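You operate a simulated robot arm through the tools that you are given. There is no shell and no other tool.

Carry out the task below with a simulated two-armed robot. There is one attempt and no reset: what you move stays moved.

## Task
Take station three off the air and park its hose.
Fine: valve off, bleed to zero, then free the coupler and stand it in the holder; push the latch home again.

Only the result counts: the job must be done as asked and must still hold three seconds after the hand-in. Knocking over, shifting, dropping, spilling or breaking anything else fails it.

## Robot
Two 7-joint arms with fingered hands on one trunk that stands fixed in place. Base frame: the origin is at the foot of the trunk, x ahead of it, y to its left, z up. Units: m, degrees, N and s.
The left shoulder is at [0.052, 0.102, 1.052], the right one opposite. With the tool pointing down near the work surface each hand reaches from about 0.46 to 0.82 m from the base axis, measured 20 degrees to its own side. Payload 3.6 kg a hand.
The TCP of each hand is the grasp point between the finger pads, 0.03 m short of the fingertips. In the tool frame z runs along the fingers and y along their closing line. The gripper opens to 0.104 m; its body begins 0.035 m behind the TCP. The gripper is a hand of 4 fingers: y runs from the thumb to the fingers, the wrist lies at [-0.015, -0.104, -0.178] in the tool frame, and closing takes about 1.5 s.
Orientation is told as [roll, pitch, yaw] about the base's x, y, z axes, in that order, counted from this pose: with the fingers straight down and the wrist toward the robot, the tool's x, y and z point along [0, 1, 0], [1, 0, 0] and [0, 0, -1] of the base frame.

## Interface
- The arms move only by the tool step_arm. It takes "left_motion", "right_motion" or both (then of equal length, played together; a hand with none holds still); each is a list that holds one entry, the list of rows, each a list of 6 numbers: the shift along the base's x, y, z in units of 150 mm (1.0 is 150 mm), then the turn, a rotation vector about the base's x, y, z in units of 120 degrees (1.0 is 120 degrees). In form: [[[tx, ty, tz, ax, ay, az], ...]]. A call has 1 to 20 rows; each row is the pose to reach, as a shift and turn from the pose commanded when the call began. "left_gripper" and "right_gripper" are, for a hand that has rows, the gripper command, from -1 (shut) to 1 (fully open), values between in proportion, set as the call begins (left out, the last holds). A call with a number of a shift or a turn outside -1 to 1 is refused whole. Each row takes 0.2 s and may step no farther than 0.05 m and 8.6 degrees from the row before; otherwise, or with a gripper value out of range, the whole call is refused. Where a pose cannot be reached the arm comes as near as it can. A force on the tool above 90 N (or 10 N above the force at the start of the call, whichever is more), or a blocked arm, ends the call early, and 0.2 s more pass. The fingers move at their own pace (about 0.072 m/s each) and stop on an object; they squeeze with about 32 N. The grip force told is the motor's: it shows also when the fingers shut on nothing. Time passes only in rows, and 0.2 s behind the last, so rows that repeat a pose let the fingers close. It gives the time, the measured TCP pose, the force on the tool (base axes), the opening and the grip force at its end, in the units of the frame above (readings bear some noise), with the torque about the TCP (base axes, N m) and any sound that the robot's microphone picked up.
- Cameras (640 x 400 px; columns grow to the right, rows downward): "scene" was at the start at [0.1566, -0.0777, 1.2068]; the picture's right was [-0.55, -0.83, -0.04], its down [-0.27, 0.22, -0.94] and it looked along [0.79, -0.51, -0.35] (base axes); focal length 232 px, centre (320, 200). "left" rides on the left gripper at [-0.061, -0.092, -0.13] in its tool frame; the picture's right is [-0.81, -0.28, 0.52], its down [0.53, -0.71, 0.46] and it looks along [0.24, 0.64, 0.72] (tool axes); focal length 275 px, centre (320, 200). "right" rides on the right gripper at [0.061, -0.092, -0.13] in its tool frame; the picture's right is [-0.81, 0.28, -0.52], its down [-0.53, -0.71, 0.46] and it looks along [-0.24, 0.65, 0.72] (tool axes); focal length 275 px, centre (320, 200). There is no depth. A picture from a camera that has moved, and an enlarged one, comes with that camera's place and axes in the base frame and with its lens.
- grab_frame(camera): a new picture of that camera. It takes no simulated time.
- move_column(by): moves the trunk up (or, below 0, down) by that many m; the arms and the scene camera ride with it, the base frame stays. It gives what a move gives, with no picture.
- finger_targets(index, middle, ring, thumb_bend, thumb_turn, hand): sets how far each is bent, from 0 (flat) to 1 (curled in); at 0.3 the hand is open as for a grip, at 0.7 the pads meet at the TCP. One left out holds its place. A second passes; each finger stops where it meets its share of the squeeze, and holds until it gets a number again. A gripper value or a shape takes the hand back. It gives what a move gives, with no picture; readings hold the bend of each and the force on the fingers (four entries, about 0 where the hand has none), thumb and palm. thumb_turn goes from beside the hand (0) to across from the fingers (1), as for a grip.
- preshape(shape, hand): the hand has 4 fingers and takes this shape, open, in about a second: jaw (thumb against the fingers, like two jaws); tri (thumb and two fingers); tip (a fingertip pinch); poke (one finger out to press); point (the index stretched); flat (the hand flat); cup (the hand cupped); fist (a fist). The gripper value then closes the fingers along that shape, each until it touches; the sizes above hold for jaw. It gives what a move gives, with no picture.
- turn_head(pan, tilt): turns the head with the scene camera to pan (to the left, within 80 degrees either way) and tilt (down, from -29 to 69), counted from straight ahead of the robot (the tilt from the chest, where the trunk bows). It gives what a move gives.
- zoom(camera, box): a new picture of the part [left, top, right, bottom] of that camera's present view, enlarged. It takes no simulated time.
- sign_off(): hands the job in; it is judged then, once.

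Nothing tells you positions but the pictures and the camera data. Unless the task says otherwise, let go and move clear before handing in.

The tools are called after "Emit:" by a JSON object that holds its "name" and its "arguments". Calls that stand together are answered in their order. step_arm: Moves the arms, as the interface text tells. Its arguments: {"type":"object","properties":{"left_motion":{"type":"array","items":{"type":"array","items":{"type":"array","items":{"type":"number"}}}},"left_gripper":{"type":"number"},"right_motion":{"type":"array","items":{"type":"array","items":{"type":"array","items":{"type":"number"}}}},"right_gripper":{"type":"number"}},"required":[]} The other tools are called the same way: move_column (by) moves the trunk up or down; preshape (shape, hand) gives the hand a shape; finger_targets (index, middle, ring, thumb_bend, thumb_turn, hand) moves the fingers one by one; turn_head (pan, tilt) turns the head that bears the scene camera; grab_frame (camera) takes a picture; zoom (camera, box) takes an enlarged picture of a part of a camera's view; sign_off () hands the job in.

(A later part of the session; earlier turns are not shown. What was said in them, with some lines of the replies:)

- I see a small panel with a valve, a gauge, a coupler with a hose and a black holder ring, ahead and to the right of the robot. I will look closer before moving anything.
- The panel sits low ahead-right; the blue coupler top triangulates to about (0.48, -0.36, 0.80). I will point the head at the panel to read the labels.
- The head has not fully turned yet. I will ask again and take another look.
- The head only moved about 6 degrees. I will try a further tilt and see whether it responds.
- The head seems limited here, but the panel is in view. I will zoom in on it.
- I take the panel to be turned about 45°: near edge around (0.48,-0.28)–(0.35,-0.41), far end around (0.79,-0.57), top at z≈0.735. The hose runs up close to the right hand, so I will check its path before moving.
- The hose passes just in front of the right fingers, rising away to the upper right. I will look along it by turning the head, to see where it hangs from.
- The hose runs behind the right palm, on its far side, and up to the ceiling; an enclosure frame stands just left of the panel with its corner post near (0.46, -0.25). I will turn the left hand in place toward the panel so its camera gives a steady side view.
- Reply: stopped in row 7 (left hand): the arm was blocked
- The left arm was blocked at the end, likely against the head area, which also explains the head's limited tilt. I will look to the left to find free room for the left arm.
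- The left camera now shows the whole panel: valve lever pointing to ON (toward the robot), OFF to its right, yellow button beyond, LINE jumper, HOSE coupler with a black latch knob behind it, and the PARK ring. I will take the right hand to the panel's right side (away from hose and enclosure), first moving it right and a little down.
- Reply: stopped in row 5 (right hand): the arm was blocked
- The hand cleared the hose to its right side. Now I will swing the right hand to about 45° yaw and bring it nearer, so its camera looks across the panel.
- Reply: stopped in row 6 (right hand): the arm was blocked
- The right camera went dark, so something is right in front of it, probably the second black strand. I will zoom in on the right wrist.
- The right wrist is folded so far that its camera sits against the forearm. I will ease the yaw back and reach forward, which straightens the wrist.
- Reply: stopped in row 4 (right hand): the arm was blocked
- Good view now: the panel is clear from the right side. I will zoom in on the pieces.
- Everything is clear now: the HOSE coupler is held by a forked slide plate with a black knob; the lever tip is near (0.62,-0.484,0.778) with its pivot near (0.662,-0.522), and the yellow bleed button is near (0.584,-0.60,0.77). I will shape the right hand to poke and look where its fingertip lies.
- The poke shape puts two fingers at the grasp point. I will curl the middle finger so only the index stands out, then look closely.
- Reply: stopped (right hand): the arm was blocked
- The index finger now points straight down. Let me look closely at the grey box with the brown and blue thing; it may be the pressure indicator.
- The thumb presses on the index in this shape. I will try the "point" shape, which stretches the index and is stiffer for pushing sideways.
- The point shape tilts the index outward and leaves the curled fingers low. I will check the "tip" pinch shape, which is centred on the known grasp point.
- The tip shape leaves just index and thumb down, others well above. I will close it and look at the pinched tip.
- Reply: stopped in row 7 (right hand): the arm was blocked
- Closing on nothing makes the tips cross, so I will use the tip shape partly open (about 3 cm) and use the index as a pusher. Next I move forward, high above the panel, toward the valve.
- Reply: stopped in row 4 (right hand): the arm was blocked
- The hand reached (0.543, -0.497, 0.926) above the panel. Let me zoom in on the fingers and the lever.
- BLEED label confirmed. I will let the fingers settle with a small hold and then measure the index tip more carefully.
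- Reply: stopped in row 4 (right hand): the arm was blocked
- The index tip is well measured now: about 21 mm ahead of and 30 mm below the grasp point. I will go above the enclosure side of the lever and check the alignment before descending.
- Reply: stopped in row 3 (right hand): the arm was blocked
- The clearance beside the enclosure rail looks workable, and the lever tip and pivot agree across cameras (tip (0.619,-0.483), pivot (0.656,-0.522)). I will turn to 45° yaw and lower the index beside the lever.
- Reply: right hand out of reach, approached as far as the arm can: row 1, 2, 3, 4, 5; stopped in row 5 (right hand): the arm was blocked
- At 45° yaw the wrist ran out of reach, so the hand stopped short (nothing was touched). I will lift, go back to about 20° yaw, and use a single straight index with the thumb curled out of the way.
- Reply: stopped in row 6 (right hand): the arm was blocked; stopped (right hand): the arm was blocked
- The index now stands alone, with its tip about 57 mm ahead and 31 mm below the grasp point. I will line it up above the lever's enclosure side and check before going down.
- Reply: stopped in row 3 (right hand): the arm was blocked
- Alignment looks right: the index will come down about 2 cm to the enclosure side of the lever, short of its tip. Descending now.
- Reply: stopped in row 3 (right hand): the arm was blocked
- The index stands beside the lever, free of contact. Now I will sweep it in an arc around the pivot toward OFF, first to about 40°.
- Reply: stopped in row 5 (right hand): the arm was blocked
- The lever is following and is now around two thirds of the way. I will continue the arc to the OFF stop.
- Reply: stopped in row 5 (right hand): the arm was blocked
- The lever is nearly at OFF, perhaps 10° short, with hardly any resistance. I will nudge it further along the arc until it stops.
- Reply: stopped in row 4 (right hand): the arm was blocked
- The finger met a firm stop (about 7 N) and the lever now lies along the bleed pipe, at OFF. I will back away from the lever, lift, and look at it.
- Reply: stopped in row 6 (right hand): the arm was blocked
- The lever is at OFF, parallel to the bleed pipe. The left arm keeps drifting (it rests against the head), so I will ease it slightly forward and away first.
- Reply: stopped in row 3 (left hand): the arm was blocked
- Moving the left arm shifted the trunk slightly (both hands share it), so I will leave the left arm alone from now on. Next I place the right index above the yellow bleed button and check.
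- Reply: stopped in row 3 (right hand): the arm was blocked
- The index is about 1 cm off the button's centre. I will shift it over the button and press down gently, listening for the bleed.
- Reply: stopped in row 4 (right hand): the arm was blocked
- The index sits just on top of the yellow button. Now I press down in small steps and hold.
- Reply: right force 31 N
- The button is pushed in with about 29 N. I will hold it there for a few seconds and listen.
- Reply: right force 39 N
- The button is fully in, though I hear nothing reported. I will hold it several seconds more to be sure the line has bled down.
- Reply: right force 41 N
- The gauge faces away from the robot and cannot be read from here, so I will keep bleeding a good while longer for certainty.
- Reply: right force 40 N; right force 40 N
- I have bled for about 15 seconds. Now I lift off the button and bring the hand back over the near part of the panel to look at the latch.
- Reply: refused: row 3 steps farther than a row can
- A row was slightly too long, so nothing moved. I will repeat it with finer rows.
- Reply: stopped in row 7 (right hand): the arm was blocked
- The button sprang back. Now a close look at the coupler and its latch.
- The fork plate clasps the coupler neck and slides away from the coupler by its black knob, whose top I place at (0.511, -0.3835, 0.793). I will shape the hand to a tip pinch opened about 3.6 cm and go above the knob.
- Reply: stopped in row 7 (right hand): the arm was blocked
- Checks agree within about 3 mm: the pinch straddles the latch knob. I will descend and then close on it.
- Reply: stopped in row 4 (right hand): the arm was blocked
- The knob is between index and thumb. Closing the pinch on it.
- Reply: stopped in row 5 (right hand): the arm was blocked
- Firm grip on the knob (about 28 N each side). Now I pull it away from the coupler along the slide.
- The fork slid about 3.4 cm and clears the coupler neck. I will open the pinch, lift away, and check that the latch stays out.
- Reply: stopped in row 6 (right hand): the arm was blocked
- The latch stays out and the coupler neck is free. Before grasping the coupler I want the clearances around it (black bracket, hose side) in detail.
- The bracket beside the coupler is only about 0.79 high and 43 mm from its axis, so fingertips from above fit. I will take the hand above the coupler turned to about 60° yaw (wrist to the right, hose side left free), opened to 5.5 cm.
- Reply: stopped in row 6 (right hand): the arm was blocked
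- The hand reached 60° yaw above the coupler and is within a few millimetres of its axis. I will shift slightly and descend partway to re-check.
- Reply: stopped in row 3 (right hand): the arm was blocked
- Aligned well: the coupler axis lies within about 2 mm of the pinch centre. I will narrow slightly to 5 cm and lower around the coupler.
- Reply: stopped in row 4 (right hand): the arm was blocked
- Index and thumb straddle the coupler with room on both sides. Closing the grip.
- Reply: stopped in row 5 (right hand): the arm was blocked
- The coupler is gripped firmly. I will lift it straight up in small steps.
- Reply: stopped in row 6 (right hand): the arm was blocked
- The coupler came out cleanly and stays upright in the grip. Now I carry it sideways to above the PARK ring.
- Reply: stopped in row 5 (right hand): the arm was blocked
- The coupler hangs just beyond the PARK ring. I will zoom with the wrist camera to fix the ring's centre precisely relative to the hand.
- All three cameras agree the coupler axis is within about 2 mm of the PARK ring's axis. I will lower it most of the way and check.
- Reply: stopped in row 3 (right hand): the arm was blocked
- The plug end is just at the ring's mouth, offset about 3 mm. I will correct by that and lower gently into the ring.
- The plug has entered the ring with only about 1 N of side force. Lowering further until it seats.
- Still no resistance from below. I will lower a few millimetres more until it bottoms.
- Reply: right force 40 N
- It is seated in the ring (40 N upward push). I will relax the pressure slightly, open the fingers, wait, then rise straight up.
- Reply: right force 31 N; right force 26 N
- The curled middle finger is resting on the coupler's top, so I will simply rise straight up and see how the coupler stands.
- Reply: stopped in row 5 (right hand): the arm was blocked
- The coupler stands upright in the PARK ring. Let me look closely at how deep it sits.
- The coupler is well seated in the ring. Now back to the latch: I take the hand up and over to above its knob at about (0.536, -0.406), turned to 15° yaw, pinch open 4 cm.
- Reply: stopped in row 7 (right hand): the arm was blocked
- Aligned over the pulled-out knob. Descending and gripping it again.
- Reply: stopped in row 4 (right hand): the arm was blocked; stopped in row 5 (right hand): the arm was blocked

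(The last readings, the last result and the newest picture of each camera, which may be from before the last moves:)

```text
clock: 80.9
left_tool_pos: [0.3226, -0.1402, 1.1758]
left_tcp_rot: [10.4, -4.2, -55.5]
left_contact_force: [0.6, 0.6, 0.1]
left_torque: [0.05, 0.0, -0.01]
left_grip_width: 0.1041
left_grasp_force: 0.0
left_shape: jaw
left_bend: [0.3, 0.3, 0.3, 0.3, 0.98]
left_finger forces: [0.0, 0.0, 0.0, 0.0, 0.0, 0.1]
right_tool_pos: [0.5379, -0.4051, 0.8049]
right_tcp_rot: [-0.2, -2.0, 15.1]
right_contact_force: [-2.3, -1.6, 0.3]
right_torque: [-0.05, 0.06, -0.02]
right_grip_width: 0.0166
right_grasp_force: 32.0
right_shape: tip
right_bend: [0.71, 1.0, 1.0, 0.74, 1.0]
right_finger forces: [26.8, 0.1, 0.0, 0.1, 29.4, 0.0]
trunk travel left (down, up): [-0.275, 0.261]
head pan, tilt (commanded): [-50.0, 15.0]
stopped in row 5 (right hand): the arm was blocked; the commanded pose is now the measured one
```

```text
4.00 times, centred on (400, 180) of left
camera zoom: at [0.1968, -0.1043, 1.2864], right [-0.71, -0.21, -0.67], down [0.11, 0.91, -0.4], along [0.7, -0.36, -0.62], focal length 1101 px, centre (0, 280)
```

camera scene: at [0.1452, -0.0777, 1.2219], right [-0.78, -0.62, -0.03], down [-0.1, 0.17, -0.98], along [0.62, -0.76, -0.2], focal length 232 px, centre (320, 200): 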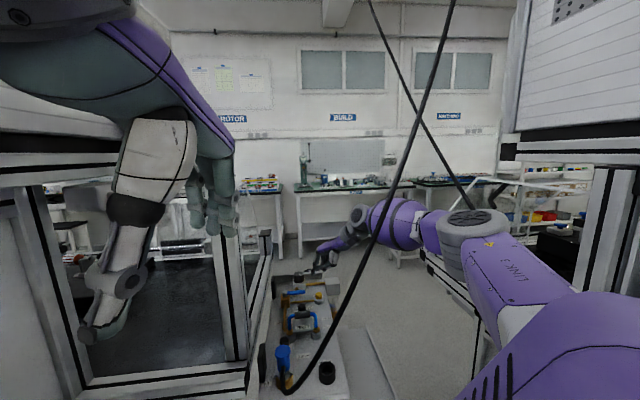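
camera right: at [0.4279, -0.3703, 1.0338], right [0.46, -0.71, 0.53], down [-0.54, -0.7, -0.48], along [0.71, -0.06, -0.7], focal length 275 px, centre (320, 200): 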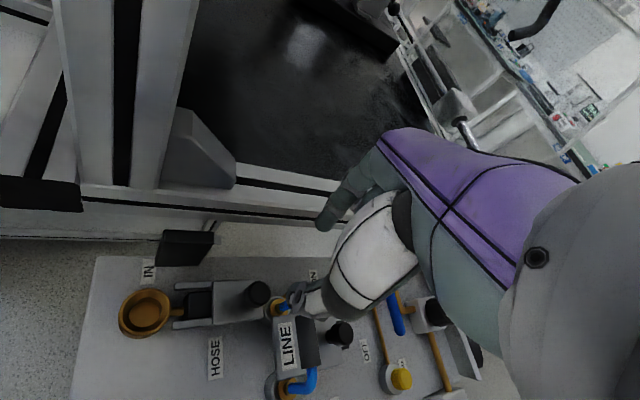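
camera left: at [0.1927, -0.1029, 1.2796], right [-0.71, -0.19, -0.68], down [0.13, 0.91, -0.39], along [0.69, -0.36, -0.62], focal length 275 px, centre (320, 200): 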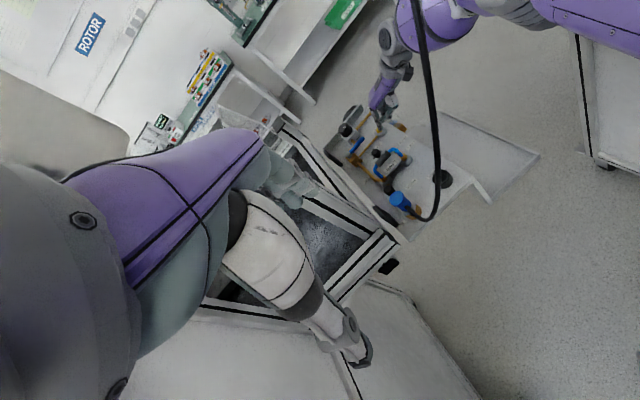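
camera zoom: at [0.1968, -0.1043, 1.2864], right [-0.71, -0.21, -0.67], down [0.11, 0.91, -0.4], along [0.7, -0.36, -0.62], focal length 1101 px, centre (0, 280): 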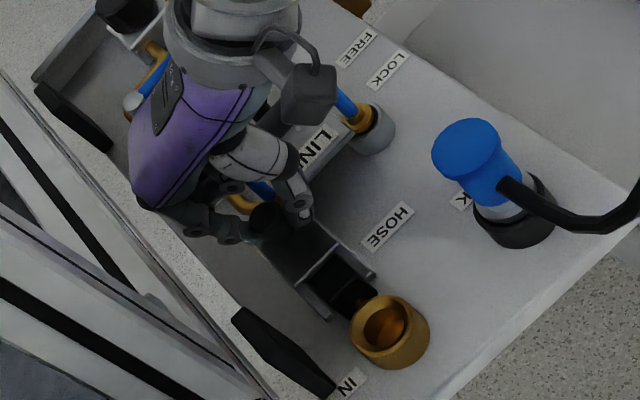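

Knob gripped again. Pushing the latch home toward the socket, with slight over-travel to reach its stop.

Emit:
{"name": "step_arm", "arguments": {"right_motion": [[[-0.03, 0.03, 0, 0, 0, 0], [-0.065, 0.064, 0, 0, 0, 0], [-0.1, 0.098, 0, 0, 0, 0], [-0.135, 0.132, 0, 0, 0, 0], [-0.165, 0.161, 0, 0, 0, 0], [-0.18, 0.176, 0, 0, 0, 0]]]}}

Emit:
{"name": "zoom", "arguments": {"camera": "right", "box": [160, 180, 360, 340]}}

Emit:
{"name": "zoom", "arguments": {"camera": "left", "box": [350, 130, 450, 230]}}

Emit:
{"name": "zoom", "arguments": {"camera": "scene", "box": [240, 290, 360, 390]}}

```text
clock: 82.3
left_tool_pos: [0.3232, -0.1398, 1.1765]
left_tcp_rot: [10.5, -4.3, -55.7]
left_contact_force: [1.3, -0.8, 0.5]
left_torque: [0.03, -0.01, 0.01]
left_grip_width: 0.1037
left_grasp_force: 0.0
left_shape: jaw
left_bend: [0.3, 0.3, 0.3, 0.3, 0.98]
left_finger forces: [0.1, 0.0, 0.1, 0.0, 0.1, 0.1]
right_tool_pos: [0.512, -0.3817, 0.8044]
right_tcp_rot: [-0.4, -2.0, 15.0]
right_contact_force: [6.8, -11.0, -2.8]
right_torque: [-0.21, -0.23, -0.09]
right_grip_width: 0.0165
right_grasp_force: 32.3
right_shape: tip
right_bend: [0.62, 1.0, 1.0, 0.75, 1.0]
right_finger forces: [28.2, 0.0, 0.0, 0.1, 25.5, 0.1]
trunk travel left (down, up): [-0.275, 0.261]
head pan, tilt (commanded): [-50.0, 15.0]
```

```text
2.50 times, centred on (260, 260) of right
camera zoom: at [0.4024, -0.346, 0.9302], right [0.46, -0.71, 0.53], down [-0.54, -0.7, -0.48], along [0.71, -0.07, -0.7], focal length 688 px, centre (470, 50)
```

zoom: 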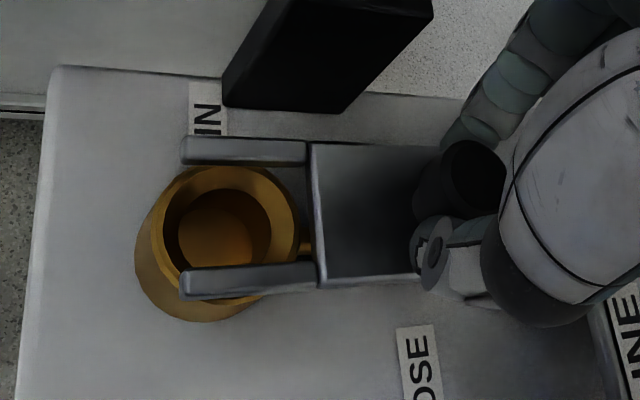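

```text
4.00 times, centred on (400, 180) of left
camera zoom: at [0.197, -0.1044, 1.2867], right [-0.71, -0.21, -0.67], down [0.11, 0.91, -0.4], along [0.7, -0.36, -0.62], focal length 1101 px, centre (0, 280)
```

zoom: 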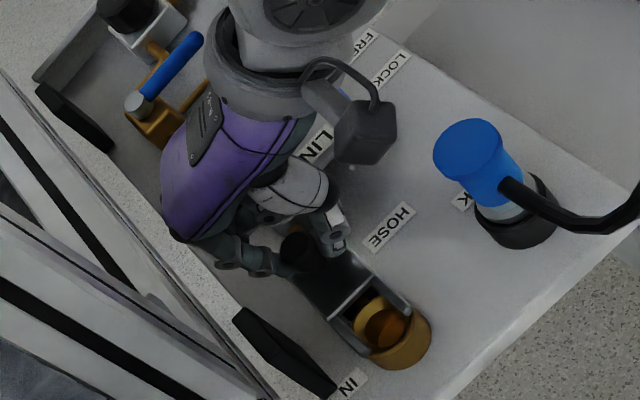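

```text
4.00 times, centred on (300, 340) of scene
camera zoom: at [0.1478, -0.0782, 1.2211], right [-0.79, -0.62, -0.03], down [-0.1, 0.17, -0.98], along [0.61, -0.77, -0.2], focal length 929 px, centre (400, -360)
```

zoom: 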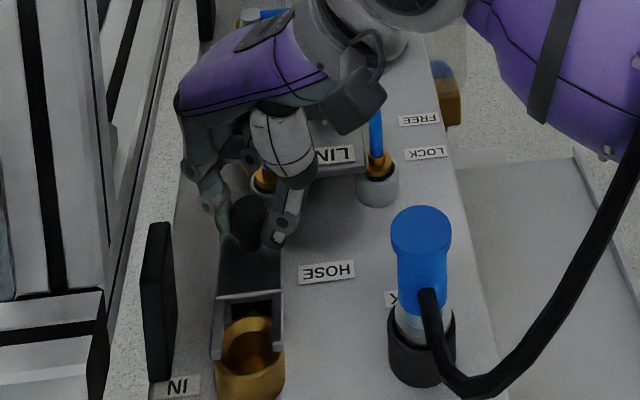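

The fork is back around the socket with its tips at the IN mark, against its stop (about 13 N). I will open the pinch and rise.

Emit:
{"name": "step_arm", "arguments": {"right_motion": [[[0, 0, 0, 0, 0, 0], [0, 0, 0, 0, 0, 0], [0, 0, 0, 0, 0, 0], [0, 0, 0.1, 0, 0, 0], [0, 0, 0.3, 0, 0, 0], [0, 0, 0.6, 0, 0, 0]]], "right_gripper": -0.15}}

Emit:
{"name": "grab_frame", "arguments": {"camera": "right"}}

Emit:
{"name": "zoom", "arguments": {"camera": "left", "box": [340, 100, 480, 230]}}

Emit:
{"name": "zoom", "arguments": {"camera": "scene", "box": [240, 270, 400, 400]}}

```text
clock: 83.9
left_tool_pos: [0.3224, -0.1398, 1.176]
left_tcp_rot: [10.5, -4.3, -55.6]
left_contact_force: [-0.3, -0.8, -0.3]
left_torque: [-0.01, -0.01, -0.01]
left_grip_width: 0.104
left_grasp_force: 0.1
left_shape: jaw
left_bend: [0.3, 0.3, 0.3, 0.3, 0.98]
left_finger forces: [0.0, 0.0, 0.0, 0.1, 0.0, 0.0]
right_tool_pos: [0.5099, -0.3794, 0.8952]
right_tcp_rot: [-0.1, -2.0, 15.0]
right_contact_force: [0.1, 0.3, -0.7]
right_torque: [0.0, 0.01, -0.01]
right_grip_width: 0.0438
right_grasp_force: 0.1
right_shape: tip
right_bend: [0.73, 0.98, 0.99, 0.72, 1.0]
right_finger forces: [0.1, 0.0, 0.0, 0.0, 0.1, 0.0]
trunk travel left (down, up): [-0.275, 0.261]
head pan, tilt (commanded): [-50.0, 15.0]
stopped in row 6 (right hand): the arm was blocked; the commanded pose is now the measured one
```

```text
taken
camera right: at [0.4002, -0.3447, 1.0207], right [0.46, -0.71, 0.53], down [-0.54, -0.7, -0.48], along [0.71, -0.06, -0.7], focal length 275 px, centre (320, 200)
```

right: 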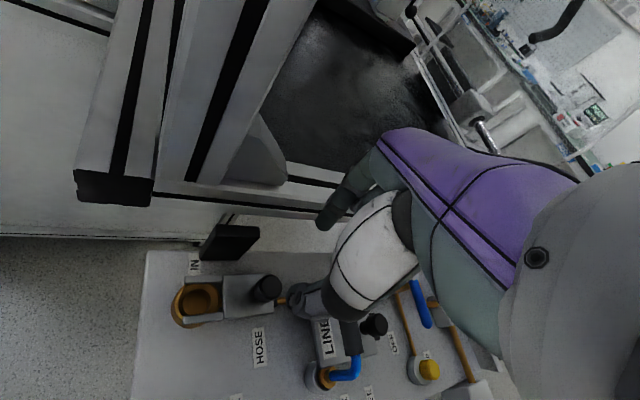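

```text
3.08 times, centred on (410, 165) of left
camera zoom: at [0.1971, -0.1045, 1.2868], right [-0.71, -0.21, -0.67], down [0.11, 0.91, -0.4], along [0.7, -0.36, -0.62], focal length 847 px, centre (43, 308)
```

zoom: 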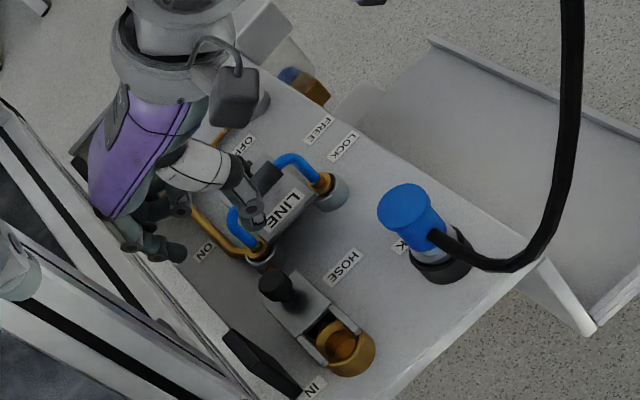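

```text
3.08 times, centred on (320, 335) of scene
camera zoom: at [0.1475, -0.0777, 1.2208], right [-0.79, -0.61, -0.02], down [-0.1, 0.17, -0.98], along [0.6, -0.78, -0.19], focal length 715 px, centre (320, -215)
```

zoom: 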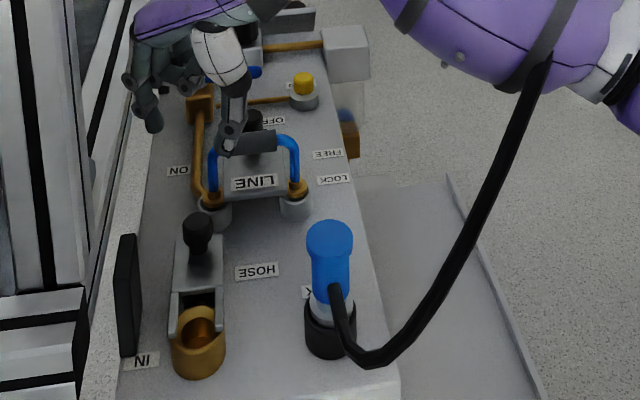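

The latch knob is back exactly where it was at the start, the valve is at OFF and the coupler stands in PARK. Now I move the right hand up and away to the right, keeping off the hose.

Emit:
{"name": "step_arm", "arguments": {"right_motion": [[[0, 0, 0.25, 0, 0, 0], [0, -0.05, 0.5, 0, 0, 0], [-0.03, -0.3, 0.6, 0, 0, 0], [-0.08, -0.58, 0.65, 0, 0, 0], [-0.14, -0.86, 0.65, 0, 0, 0], [-0.2, -1.0, 0.65, 0, 0, 0]]]}}

Emit:
{"name": "grab_frame", "arguments": {"camera": "scene"}}

Emit:
{"name": "zoom", "arguments": {"camera": "left", "box": [330, 90, 490, 240]}}

Emit:
{"name": "grab_frame", "arguments": {"camera": "right"}}

```text
clock: 85.5
left_tool_pos: [0.323, -0.1401, 1.1768]
left_tcp_rot: [10.4, -4.3, -55.4]
left_contact_force: [-0.4, 0.4, 0.0]
left_torque: [0.0, -0.04, 0.0]
left_grip_width: 0.1038
left_grasp_force: 0.1
left_shape: jaw
left_bend: [0.3, 0.3, 0.3, 0.3, 0.98]
left_finger forces: [0.1, 0.0, 0.0, 0.1, 0.0, 0.0]
right_tool_pos: [0.4762, -0.5302, 0.9905]
right_tcp_rot: [-0.1, -2.0, 15.0]
right_contact_force: [0.4, -0.3, 0.8]
right_torque: [-0.01, 0.01, 0.0]
right_grip_width: 0.044
right_grasp_force: 0.1
right_shape: tip
right_bend: [0.73, 0.98, 0.99, 0.72, 1.0]
right_finger forces: [0.0, 0.0, 0.0, 0.0, 0.0, 0.0]
trunk travel left (down, up): [-0.275, 0.261]
head pan, tilt (commanded): [-50.0, 15.0]
stopped in row 6 (right hand): the arm was blocked; the commanded pose is now the measured one
```

```text
taken
camera scene: at [0.1477, -0.0776, 1.2208], right [-0.79, -0.61, -0.02], down [-0.1, 0.17, -0.98], along [0.6, -0.77, -0.2], focal length 232 px, centre (320, 200)
```

scene: 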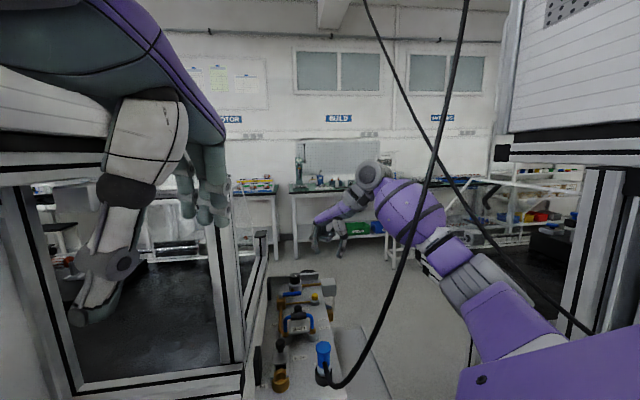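

```text
2.67 times, centred on (410, 165) of left
camera zoom: at [0.1973, -0.1045, 1.2872], right [-0.71, -0.21, -0.67], down [0.11, 0.91, -0.4], along [0.7, -0.36, -0.62], focal length 734 px, centre (80, 293)
```

zoom: 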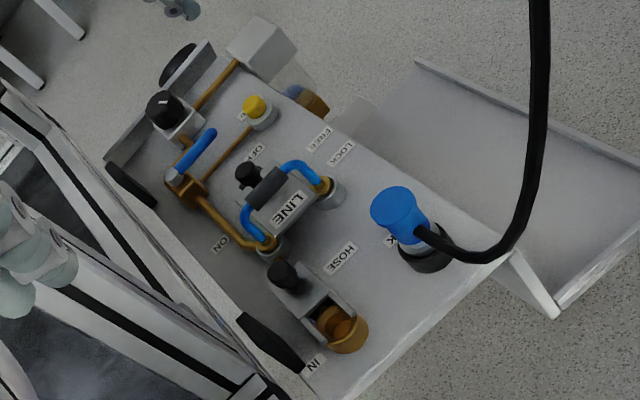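

```text
taken
camera right: at [0.3669, -0.4956, 1.116], right [0.46, -0.71, 0.53], down [-0.54, -0.7, -0.48], along [0.71, -0.06, -0.7], focal length 275 px, centre (320, 200)
```

right: 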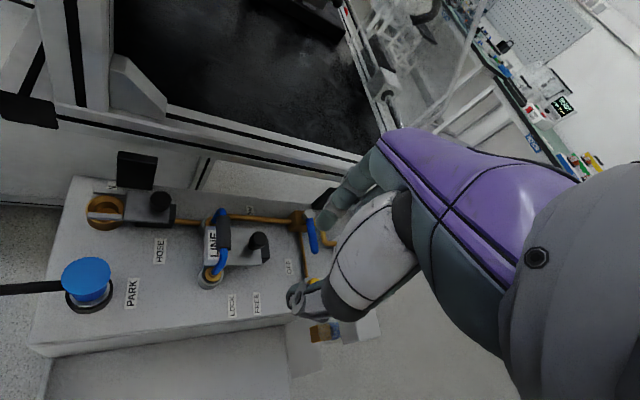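

Everything looks in place and the hand is clear. One last close look at the parked coupler, the latch and the valve before handing in.

Emit:
{"name": "zoom", "arguments": {"camera": "right", "box": [40, 170, 200, 320]}}

Emit:
{"name": "zoom", "arguments": {"camera": "scene", "box": [240, 260, 370, 400]}}

Emit:
{"name": "zoom", "arguments": {"camera": "left", "box": [350, 110, 420, 160]}}

```text
2.67 times, centred on (120, 245) of right
camera zoom: at [0.3669, -0.4956, 1.116], right [0.46, -0.71, 0.53], down [-0.54, -0.7, -0.48], along [0.71, -0.06, -0.7], focal length 734 px, centre (853, 80)
```

zoom: 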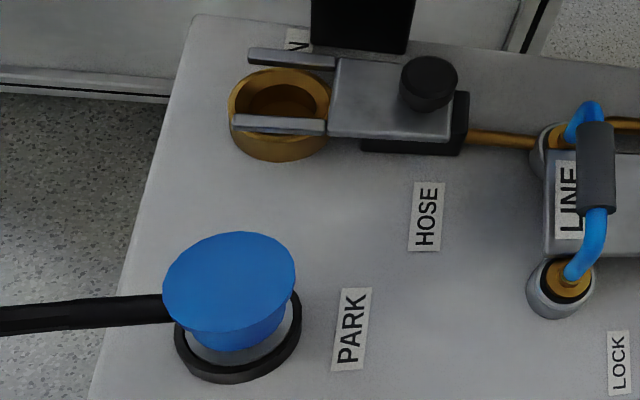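

```text
2.86 times, centred on (305, 330) of scene
camera zoom: at [0.1477, -0.0776, 1.2208], right [-0.79, -0.61, -0.02], down [-0.1, 0.17, -0.98], along [0.6, -0.77, -0.2], focal length 664 px, centre (363, -171)
```

zoom: 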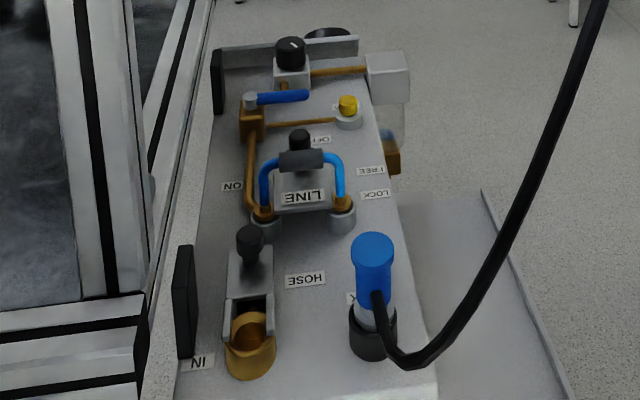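

```text
8.00 times, centred on (385, 135) of left
camera zoom: at [0.1973, -0.1045, 1.2872], right [-0.71, -0.21, -0.67], down [0.11, 0.91, -0.4], along [0.7, -0.36, -0.62], focal length 2202 px, centre (-200, 720)
```

zoom: 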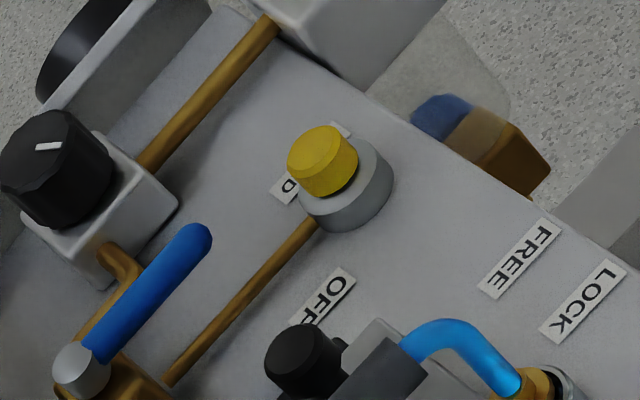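

The valve is at OFF, the bleed button was held in for about 15 s, the coupler stands in PARK, and the latch is pushed home at IN. The gauge faces away from the robot, so I could not read zero on it and rely on the long bleed. The hand is clear, so I hand in.

Emit:
{"name": "sign_off", "arguments": {}}

```text
The job is handed in.
```

Station three's valve is off, its hose coupler is standing in the PARK holder, and the latch is pushed home. I have handed the job in. The one thing I could not confirm is a zero reading on the gauge.

- **Valve:** the lever is turned to OFF and against its stop, lying along the bleed pipe.
- **Bleed:** I held the yellow button fully in for about 15 seconds. The gauge faces away from the robot and the microphone picked up no sound, so zero pressure rests on that long bleed. The latch and coupler then came free without any kick.
- **Coupler:** it is upright and seated in the PARK ring, with the collar inside the ring's mouth. While I was seating and releasing it, the robot pressed down on it with up to about 40 N. It stood straight once released.
- **Latch:** the fork is back around the empty socket with its tips at the IN mark, and the knob is where it started.

I did not touch the LINE jumper or the regulator, and both hands are clear of the panel.
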